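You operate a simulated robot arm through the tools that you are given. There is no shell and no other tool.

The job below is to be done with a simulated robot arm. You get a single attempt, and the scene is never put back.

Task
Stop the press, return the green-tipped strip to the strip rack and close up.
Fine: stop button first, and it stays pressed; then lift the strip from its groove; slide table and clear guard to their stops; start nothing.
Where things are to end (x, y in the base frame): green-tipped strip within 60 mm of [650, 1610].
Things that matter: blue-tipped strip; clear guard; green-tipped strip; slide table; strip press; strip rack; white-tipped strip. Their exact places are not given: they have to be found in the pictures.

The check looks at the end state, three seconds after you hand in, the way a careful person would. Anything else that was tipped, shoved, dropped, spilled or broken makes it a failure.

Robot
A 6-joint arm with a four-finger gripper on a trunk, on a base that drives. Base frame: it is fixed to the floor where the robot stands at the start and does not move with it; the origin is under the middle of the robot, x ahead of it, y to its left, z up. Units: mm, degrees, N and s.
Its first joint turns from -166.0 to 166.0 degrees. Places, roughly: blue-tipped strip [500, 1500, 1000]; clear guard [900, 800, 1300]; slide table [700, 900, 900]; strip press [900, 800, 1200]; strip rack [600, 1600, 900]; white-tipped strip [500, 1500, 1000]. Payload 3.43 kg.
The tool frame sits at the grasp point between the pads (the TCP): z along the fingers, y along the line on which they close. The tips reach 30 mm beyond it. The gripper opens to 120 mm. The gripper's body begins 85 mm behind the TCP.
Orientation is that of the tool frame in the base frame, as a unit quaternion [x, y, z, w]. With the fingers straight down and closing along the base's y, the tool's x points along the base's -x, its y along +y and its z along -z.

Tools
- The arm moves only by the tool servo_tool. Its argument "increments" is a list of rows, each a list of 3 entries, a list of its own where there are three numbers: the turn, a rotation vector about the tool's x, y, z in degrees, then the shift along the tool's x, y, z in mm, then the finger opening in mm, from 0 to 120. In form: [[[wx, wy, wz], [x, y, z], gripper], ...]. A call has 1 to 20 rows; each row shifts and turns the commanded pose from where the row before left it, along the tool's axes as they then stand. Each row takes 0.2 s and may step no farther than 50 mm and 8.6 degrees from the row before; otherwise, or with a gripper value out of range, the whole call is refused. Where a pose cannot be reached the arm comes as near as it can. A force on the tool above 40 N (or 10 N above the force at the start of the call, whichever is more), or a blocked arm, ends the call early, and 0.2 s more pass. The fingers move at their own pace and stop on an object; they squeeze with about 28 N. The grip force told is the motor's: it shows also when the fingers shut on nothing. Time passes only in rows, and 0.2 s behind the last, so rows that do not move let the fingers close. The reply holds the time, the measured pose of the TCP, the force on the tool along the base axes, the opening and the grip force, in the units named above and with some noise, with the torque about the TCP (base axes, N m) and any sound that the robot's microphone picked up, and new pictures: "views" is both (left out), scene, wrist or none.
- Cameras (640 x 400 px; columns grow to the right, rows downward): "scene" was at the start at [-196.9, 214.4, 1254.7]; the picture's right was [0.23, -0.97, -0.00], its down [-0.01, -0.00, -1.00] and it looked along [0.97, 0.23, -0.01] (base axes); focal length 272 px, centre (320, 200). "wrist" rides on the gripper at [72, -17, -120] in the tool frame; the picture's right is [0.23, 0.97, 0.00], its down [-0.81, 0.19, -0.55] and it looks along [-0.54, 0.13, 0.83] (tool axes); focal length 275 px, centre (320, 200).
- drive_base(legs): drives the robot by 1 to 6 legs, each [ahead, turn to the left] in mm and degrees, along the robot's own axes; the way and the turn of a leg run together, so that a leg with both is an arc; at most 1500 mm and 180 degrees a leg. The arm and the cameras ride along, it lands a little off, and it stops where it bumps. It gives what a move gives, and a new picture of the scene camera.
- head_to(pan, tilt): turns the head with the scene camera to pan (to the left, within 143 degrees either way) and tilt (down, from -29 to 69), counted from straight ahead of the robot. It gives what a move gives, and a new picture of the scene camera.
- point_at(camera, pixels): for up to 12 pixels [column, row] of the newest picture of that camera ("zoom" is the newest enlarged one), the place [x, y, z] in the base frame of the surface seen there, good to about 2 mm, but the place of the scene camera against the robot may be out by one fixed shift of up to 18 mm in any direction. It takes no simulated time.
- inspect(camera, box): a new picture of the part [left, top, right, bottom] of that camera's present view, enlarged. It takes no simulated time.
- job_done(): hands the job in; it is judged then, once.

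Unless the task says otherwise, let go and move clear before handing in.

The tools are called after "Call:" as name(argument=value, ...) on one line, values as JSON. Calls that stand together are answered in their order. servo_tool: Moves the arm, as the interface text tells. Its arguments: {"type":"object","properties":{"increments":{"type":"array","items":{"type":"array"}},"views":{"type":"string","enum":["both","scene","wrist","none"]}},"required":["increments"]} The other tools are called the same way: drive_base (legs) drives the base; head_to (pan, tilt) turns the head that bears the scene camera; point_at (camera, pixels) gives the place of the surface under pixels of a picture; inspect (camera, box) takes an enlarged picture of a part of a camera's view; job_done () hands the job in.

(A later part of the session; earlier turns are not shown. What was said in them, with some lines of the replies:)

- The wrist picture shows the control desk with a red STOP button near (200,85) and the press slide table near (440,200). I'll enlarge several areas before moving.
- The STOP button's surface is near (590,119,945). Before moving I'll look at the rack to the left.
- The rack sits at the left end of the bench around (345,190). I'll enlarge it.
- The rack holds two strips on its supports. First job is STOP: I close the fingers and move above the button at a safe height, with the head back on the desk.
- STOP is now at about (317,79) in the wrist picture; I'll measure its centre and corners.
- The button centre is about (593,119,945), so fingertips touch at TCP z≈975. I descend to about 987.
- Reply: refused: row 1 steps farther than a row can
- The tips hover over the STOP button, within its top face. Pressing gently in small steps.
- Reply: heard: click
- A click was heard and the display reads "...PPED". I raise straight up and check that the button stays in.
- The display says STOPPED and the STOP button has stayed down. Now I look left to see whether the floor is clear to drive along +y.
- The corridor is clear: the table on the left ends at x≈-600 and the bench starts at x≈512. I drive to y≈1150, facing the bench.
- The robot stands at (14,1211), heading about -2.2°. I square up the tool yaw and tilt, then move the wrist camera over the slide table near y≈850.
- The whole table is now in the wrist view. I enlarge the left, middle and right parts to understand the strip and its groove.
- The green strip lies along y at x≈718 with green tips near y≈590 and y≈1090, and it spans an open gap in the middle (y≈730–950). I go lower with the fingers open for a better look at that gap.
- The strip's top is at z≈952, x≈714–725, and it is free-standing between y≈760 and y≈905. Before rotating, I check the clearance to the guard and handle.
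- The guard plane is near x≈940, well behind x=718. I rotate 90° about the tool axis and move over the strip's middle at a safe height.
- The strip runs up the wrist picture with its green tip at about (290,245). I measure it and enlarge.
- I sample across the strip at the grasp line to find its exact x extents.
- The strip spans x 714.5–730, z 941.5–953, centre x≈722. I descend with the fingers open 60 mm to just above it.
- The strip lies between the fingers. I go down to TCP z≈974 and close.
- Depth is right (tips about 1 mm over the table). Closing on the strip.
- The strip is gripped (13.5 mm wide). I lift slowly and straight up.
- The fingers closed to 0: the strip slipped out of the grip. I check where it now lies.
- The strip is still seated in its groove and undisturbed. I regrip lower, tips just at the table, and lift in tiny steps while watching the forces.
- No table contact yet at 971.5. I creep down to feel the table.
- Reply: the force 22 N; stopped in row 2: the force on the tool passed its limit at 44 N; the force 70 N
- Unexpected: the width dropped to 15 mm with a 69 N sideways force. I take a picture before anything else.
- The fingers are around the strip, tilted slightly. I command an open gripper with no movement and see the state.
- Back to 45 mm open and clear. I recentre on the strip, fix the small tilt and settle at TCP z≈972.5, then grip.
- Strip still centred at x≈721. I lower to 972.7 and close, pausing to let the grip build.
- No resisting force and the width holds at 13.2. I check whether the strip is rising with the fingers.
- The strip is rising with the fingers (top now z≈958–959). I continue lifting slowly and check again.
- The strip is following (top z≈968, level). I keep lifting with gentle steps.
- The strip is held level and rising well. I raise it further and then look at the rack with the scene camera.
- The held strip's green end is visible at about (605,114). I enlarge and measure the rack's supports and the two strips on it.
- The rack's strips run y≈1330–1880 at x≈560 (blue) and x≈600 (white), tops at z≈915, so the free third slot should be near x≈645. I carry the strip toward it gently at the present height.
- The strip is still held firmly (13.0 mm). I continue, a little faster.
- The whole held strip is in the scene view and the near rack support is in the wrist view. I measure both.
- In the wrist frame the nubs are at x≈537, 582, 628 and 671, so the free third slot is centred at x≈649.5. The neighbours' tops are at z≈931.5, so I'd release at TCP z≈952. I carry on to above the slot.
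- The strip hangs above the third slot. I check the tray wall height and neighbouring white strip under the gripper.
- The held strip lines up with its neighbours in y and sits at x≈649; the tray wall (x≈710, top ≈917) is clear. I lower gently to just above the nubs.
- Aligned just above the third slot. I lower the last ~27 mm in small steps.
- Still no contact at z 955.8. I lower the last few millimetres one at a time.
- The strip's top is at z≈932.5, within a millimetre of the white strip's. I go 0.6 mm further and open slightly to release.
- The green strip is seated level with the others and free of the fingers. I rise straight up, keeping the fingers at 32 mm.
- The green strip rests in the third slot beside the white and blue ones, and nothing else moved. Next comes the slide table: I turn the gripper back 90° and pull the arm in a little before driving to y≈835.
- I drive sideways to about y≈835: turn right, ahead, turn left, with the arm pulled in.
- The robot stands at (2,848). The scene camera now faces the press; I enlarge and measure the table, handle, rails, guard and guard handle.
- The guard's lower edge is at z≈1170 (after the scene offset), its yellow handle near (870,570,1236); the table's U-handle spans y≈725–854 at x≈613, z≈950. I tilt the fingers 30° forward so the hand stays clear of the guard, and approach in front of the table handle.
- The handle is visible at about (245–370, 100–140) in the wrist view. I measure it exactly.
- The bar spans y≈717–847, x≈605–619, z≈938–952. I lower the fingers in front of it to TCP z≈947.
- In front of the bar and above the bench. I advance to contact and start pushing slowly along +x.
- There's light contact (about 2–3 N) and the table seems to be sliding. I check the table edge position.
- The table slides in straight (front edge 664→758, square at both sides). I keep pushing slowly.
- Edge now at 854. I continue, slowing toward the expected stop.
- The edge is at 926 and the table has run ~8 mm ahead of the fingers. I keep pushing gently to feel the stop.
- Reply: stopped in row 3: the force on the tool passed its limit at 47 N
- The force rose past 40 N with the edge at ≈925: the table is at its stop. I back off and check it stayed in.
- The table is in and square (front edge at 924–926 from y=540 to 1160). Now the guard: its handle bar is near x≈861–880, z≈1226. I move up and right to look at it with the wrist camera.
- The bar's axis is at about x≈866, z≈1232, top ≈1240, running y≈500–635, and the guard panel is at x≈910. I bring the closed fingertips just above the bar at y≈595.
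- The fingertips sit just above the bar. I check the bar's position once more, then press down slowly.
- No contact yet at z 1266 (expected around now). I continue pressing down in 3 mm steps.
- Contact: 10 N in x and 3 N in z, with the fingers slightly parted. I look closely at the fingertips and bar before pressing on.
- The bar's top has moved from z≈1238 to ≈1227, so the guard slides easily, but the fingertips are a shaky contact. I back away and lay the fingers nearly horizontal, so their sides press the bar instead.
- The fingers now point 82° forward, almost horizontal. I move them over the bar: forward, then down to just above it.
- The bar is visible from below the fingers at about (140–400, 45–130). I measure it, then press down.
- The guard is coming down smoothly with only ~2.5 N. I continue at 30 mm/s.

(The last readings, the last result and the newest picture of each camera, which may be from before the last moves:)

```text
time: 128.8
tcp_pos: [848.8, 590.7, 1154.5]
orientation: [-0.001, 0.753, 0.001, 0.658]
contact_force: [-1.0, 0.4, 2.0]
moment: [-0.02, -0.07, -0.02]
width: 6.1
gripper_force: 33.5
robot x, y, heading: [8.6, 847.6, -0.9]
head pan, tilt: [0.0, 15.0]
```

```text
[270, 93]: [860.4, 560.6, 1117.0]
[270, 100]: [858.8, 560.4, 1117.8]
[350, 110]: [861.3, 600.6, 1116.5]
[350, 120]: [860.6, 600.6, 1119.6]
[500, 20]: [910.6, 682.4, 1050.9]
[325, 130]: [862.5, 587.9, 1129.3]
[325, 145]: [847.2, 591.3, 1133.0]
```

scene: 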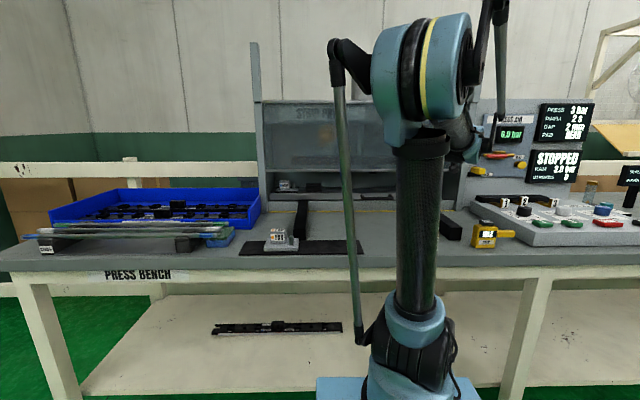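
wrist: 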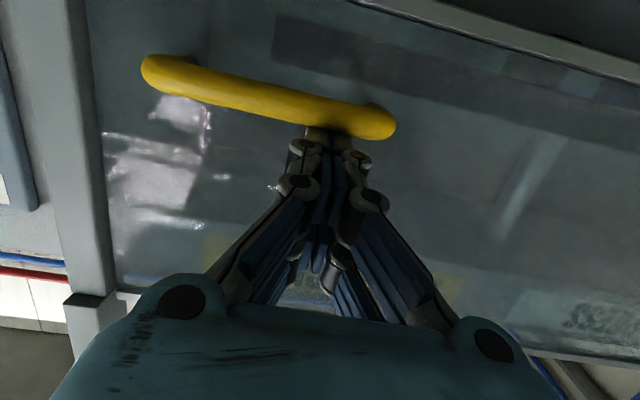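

Guard is halfway (bar at z≈1120). I continue down.

Call:
servo_tool(increments=[[[0, 0, 0], [5.95, 0, 0.8], 0], [[0, 0, 0], [5.95, 0, 0.8], 0], [[0, 0, 0], [5.95, 0, 0.8], 0], [[0, 0, 0], [5.95, 0, 0.8], 0], [[0, 0, 0], [5.95, 0, 0.8], 0], [[0, 0, 0], [5.95, 0, 0.8], 0], [[0, 0, 0], [5.95, 0, 0.8], 0], [[0, 0, 0], [5.95, 0, 0.8], 0], [[0, 0, 0], [5.95, 0, 0.8], 0], [[0, 0, 0], [5.95, 0, 0.8], 0], [[0, 0, 0], [5.95, 0, 0.8], 0], [[0, 0, 0], [5.95, 0, 0.8], 0]])

Call:
point_at(camera="wrist", pixels=[[270, 93], [270, 100], [350, 110], [350, 120], [500, 20], [325, 130], [325, 145]])

Call:
inspect(camera="scene", box=[240, 60, 500, 240])

```text
time: 131.3
tcp_pos: [848.3, 592.1, 1082.6]
orientation: [-0.001, 0.753, 0.001, 0.658]
contact_force: [1.3, 0.7, 2.1]
moment: [-0.03, -0.07, 0.0]
width: 0.0
gripper_force: 32.7
robot x, y, heading: [1.8, 847.2, -1.1]
head pan, tilt: [0.0, 15.0]
```

scene: 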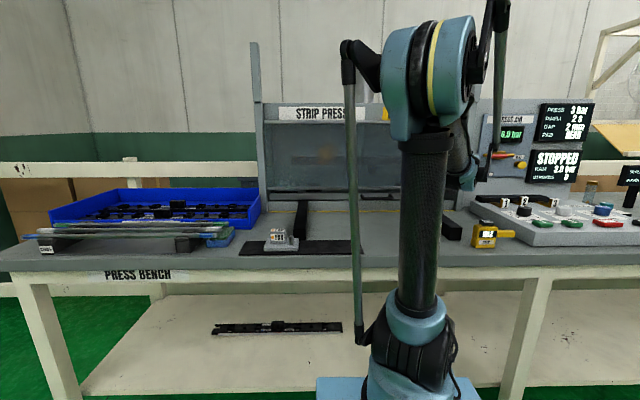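
wrist: 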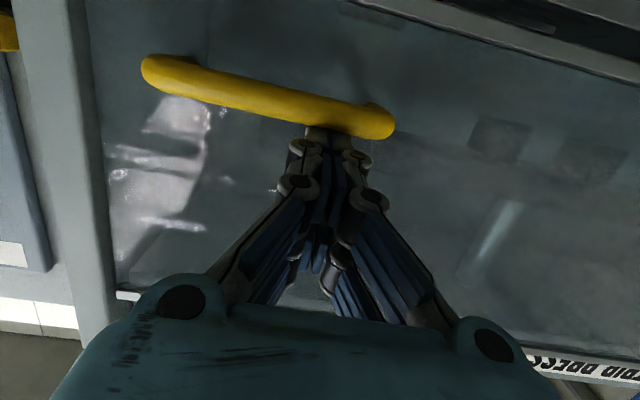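

```text
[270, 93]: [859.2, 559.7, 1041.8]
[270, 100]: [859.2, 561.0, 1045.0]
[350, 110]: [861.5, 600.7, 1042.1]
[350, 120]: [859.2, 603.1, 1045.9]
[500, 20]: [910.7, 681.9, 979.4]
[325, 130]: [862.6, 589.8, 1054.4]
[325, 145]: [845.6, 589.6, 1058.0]
```

```text
2.22 times, centred on (370, 150) of scene
```

zoom: 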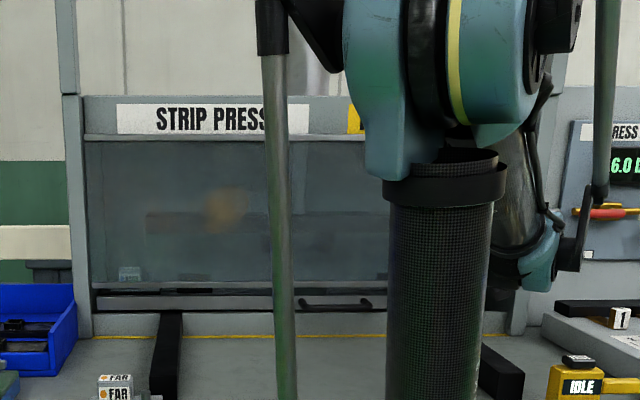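

The guard's lower edge is now just above the table. I go on in smaller steps to feel its stop.

Call:
servo_tool(increments=[[[0, 0, 0], [3.5, 0, 0.5], 0], [[0, 0, 0], [3.5, 0, 0.5], 0], [[0, 0, 0], [3.5, 0, 0.5], 0], [[0, 0, 0], [3.5, 0, 0.5], 0], [[0, 0, 0], [3, 0, 0.4], 0], [[0, 0, 0], [3, 0, 0.4], 0], [[0, 0, 0], [3, 0, 0.4], 0], [[0, 0, 0], [3, 0, 0.4], 0], [[0, 0, 0], [3, 0, 0.4], 0], [[0, 0, 0], [3, 0, 0.4], 0], [[0, 0, 0], [3, 0, 0.4], 0], [[0, 0, 0], [3, 0, 0.4], 0]])

Call:
point_at(camera="wrist", pixels=[[270, 93], [270, 100], [350, 110], [350, 120], [500, 20], [325, 130], [325, 145]])

```text
time: 132.8
tcp_pos: [835.8, 591.4, 1073.4]
orientation: [0.001, 0.748, 0.002, 0.663]
contact_force: [2.9, -0.8, -1.0]
moment: [0.04, -0.04, 0.09]
width: 0.0
gripper_force: 33.7
robot x, y, heading: [4.3, 849.4, -1.2]
head pan, tilt: [0.0, 15.0]
stopped in row 7: the force on the tool passed its limit at 49 N (the readings are from after the stop); the commanded pose is now the measured one
```

scene: 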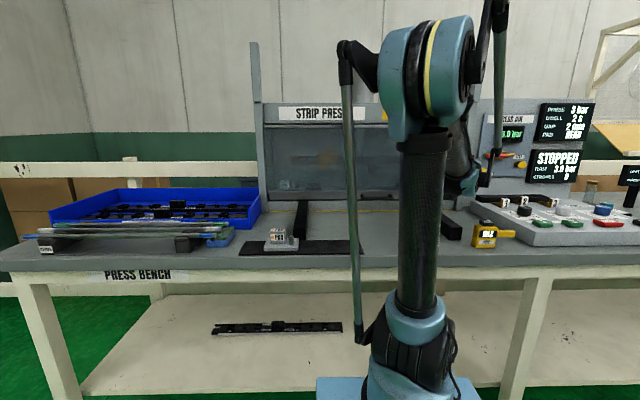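
wrist: 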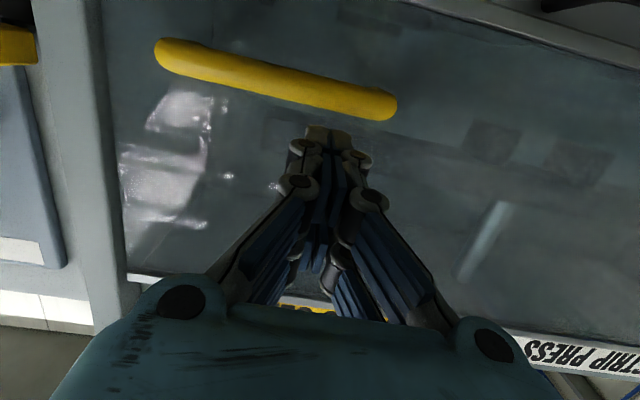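

```text
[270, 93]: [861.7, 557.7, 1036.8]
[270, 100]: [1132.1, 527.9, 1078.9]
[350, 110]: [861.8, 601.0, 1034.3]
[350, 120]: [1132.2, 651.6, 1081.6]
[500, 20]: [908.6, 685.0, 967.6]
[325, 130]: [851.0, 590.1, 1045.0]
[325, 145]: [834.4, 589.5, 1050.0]
```

The push hit 49 N with the bar at z≈1030 — the guard seems to be on its stop. I back the hand away to check.

Call:
servo_tool(increments=[[[0, 0, 0], [-5, 0, -10], 0], [[0, 0, 0], [0, 0, -40], 0], [[0, 0, 0], [0, 0, -45], 0], [[0, 0, 0], [0, 0, -45], 0], [[0, 0, 0], [0, 0, -45], 0], [[0, 0, 0], [0, 0, 0], 0]])

Call:
inspect(camera="scene", box=[240, 80, 500, 240])

```text
time: 134.2
tcp_pos: [655.4, 591.9, 1101.7]
orientation: [0.0, 0.748, 0.001, 0.664]
contact_force: [0.1, -0.7, 0.0]
moment: [-0.02, -0.05, 0.0]
width: 0.0
gripper_force: 33.5
robot x, y, heading: [4.5, 847.7, -1.0]
head pan, tilt: [0.0, 15.0]
```

scene: 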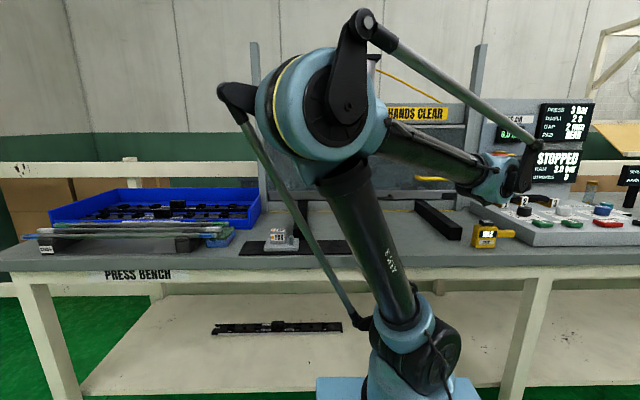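
wrist: 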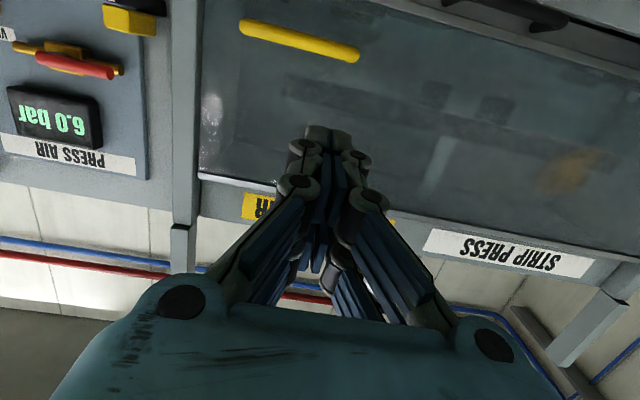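

```text
2.46 times, centred on (370, 160) of scene
```

zoom: 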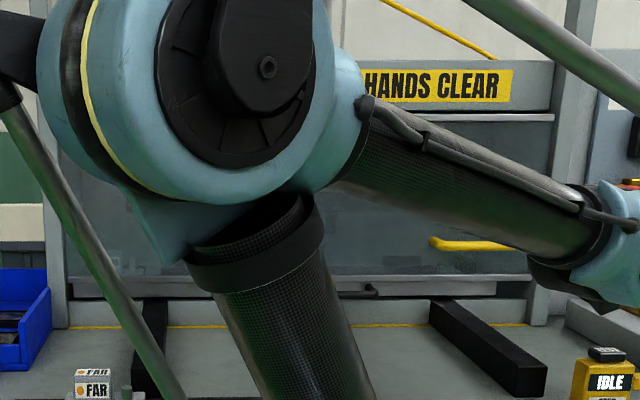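

The guard looks closed with its lower edge close to the table front. I raise the arm and turn the tool back down to get a clear view.

Call:
servo_tool(increments=[[[0, 0, 0], [-40, 0, -20], 0], [[0, 0, 0], [-40, 0, -20], 0], [[0, 0, 0], [-40, 0, -20], 0], [[0, 0, 0], [-40, 0, -20], 0], [[0, 0, 0], [-40, 0, -5], 0], [[0, 0, 0], [-40, 0, -5], 0], [[0, 7.5, 0], [0, 0, 0], 0], [[0, 7.5, 0], [0, 0, 0], 0], [[0, 7.5, 0], [0, 0, 0], 0], [[0, 7.5, 0], [0, 0, 0], 0], [[0, 7.5, 0], [0, 0, 0], 0], [[0, 7.5, 0], [0, 0, 0], 0], [[0, 7.5, 0], [0, 0, 0], 0], [[0, 0, 0], [0, 0, 0], 0]])

```text
time: 137.2
tcp_pos: [594.7, 591.9, 1348.9]
orientation: [-0.001, 0.965, 0.001, 0.264]
contact_force: [-0.3, 0.9, 0.3]
moment: [-0.02, -0.01, 0.0]
width: 0.1
gripper_force: 33.6
robot x, y, heading: [4.2, 846.9, -1.3]
head pan, tilt: [0.0, 15.0]
```

scene: 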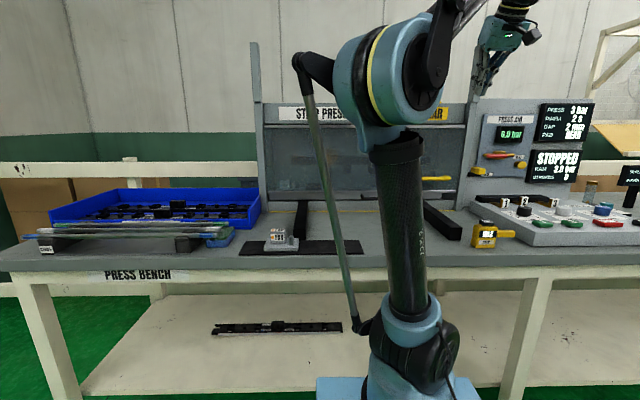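
wrist: 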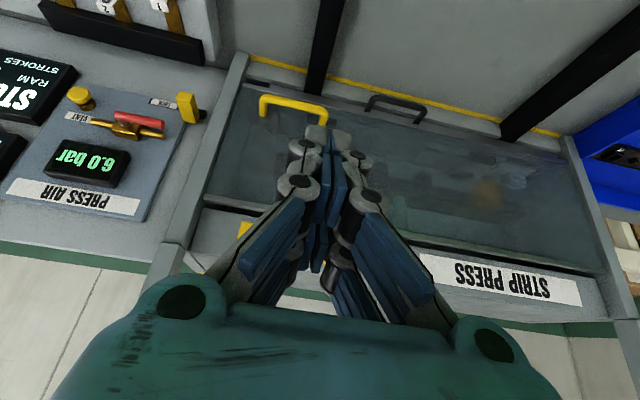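

Call:
inspect(camera="wrist", box=[180, 40, 440, 240])

Call:
inspect(camera="wrist", box=[380, 80, 640, 240])

Call:
point_at(camera="wrist", pixels=[[250, 82], [320, 98], [450, 127], [545, 148], [395, 100], [390, 108], [290, 100], [215, 200], [560, 262], [245, 87], [540, 153], [440, 125]])

Call:
inspect(camera="scene", box=[240, 80, 500, 240])

```text
2.00 times, centred on (310, 140) of wrist
```

zoom: 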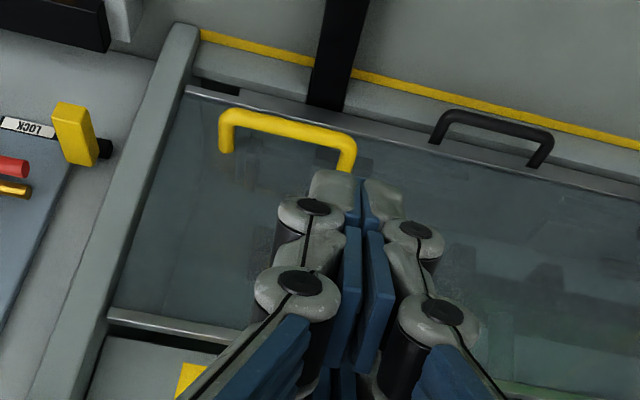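

```text
2.46 times, centred on (510, 160) of wrist
```

zoom: 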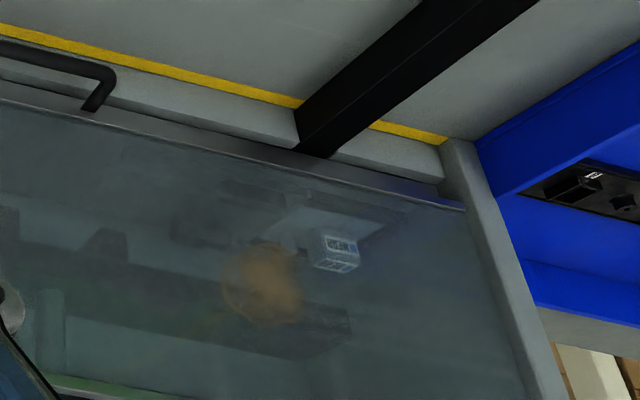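

```text
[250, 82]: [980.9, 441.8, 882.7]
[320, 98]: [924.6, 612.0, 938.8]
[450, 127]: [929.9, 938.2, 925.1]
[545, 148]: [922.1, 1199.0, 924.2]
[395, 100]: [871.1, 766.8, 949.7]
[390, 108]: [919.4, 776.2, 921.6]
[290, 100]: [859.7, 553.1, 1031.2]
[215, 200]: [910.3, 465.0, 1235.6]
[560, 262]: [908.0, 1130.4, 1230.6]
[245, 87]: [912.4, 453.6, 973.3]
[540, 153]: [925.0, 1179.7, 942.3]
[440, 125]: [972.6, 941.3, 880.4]
```

```text
2.46 times, centred on (370, 160) of scene
```

zoom: 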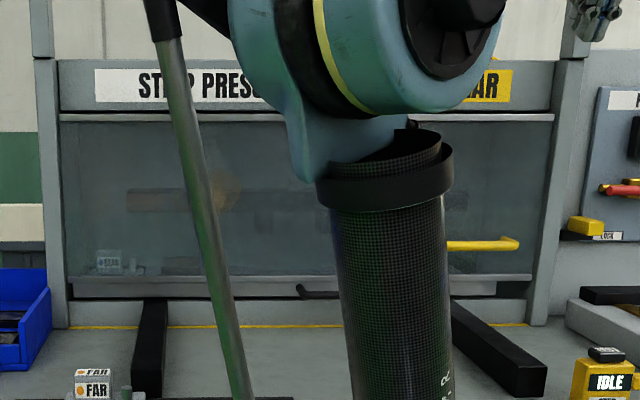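

Guard is level: bottom z≈970, top z≈1233 at both ends, having travelled ~200 mm; the table edge remains at 925. I pull the arm clear, then check the display, the STOP button and the rack.

Call:
servo_tool(increments=[[[0, 7.5, 0], [30, 20, -20], 0], [[0, 7.5, 0], [30, 20, -20], 0], [[0, 7.5, 0], [30, 20, -10], 0], [[0, 7.5, 0], [30, 20, 0], 0], [[0, 0, 0], [20, 20, 0], 0], [[0, 0, 0], [0, 0, 0], 0]])

Call:
head_to(pan=-30, tilt=20)

Call:
inspect(camera="scene", box=[200, 80, 480, 260])

```text
time: 138.6
tcp_pos: [442.2, 691.1, 1356.2]
orientation: [-0.002, 1.0, 0.001, 0.005]
contact_force: [-0.3, 0.7, -0.2]
moment: [-0.04, 0.0, 0.01]
width: 0.1
gripper_force: 33.0
robot x, y, heading: [3.4, 846.2, -0.9]
head pan, tilt: [0.0, 15.0]
```

scene: 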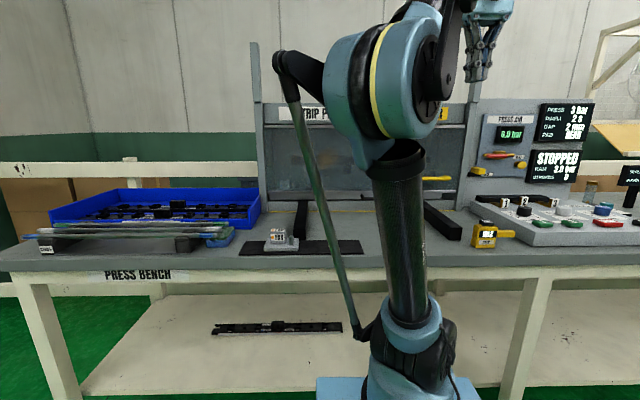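
wrist: 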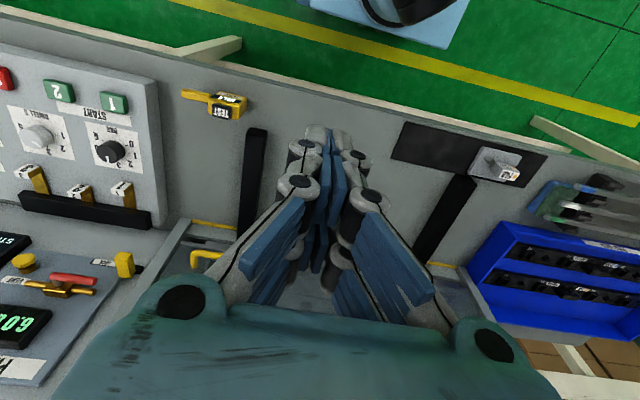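

```text
time: 139.6
tcp_pos: [441.4, 689.9, 1356.5]
orientation: [-0.002, 1.0, 0.001, 0.005]
contact_force: [-0.2, 0.7, -0.2]
moment: [-0.03, 0.03, 0.02]
width: 0.0
gripper_force: 33.6
robot x, y, heading: [5.6, 848.8, -1.2]
head pan, tilt: [-30.0, 20.0]
```

scene: 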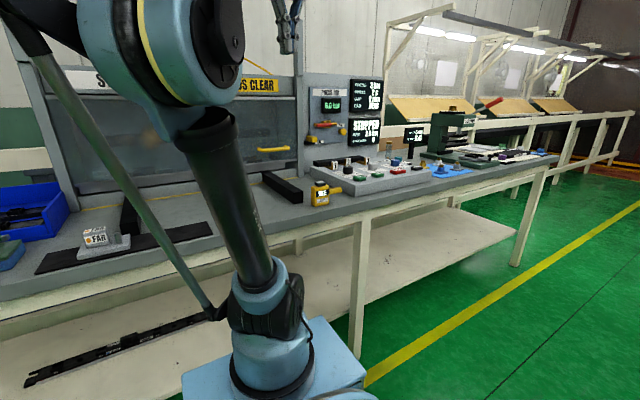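

```text
2.22 times, centred on (340, 170) of scene
```

zoom: 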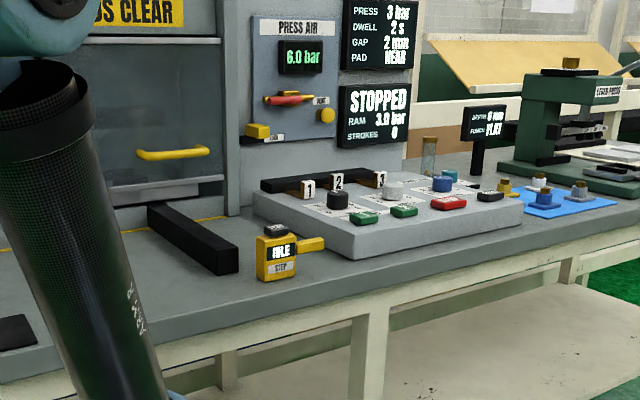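

The display reads STOPPED with 0 strokes, and STOP is still in. One last look at the rack and the left side.

Call:
head_to(pan=35, tilt=20)

Call:
inspect(camera="scene", box=[200, 60, 520, 260])

Call:
inspect(camera="wrist", box=[380, 110, 640, 280])

```text
time: 140.9
tcp_pos: [443.0, 690.0, 1356.6]
orientation: [-0.002, 1.0, 0.001, 0.005]
contact_force: [-0.2, 0.0, 0.5]
moment: [0.04, -0.02, -0.06]
width: 0.0
gripper_force: 33.2
robot x, y, heading: [0.9, 848.6, -1.0]
head pan, tilt: [35.0, 20.0]
```

scene: 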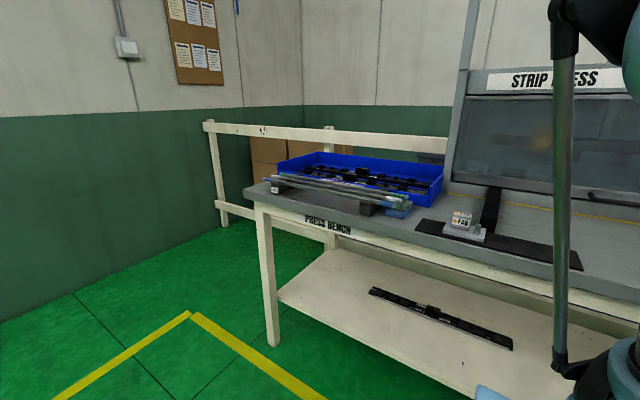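

```text
2.00 times, centred on (360, 160) of scene
```

zoom: 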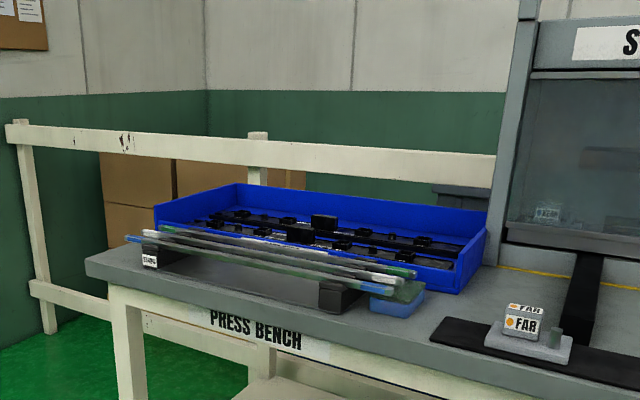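

```text
2.35 times, centred on (510, 195) of wrist
```

zoom: 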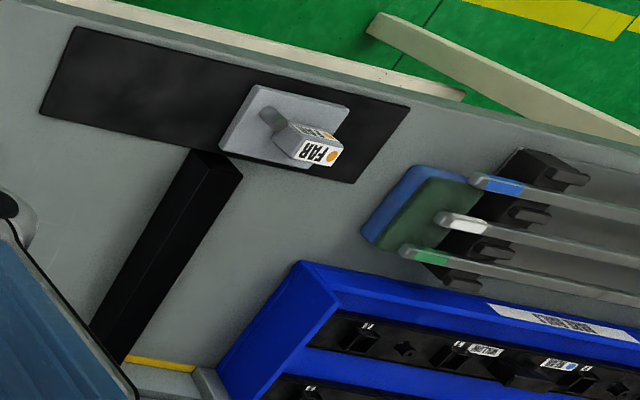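

All three strips lie side by side in the rack, the green one in the third slot. The table and guard are closed, the press reads STOPPED, and the arm is clear, so I hand the job in.

Call:
job_done()

```text
The job is handed in.
```

The press is stopped, the green-tipped strip is back in the rack, and the slide table and clear guard are closed. I've handed the job in and don't have the check's result yet.

- **Stop button:** I pressed it first. It clicked and stayed down, and the display read STOPPED with 0 strokes at my last look. No start button was touched.
- **Green-tipped strip:** it sits in the free third slot, centred at about [649, 1610], level with the white and blue ones. The first grip slipped off, but the strip stayed seated in its groove and I lifted it on the next try. In between, the tool hit the table and took a 69 N sideways load; the strip and table looked unmoved afterwards.
- **Slide table:** I pushed it in about 260 mm until it met firm resistance (47 N). Its front edge is straight across at x≈925.
- **Clear guard:** I pressed it down about 200 mm by its handle until it met firm resistance (49 N), and its top edge is level. I judged both stops by force and position, because nothing marks them.

Everything else looked undisturbed in the last pictures. The gripper is empty and the arm is clear of the bench.
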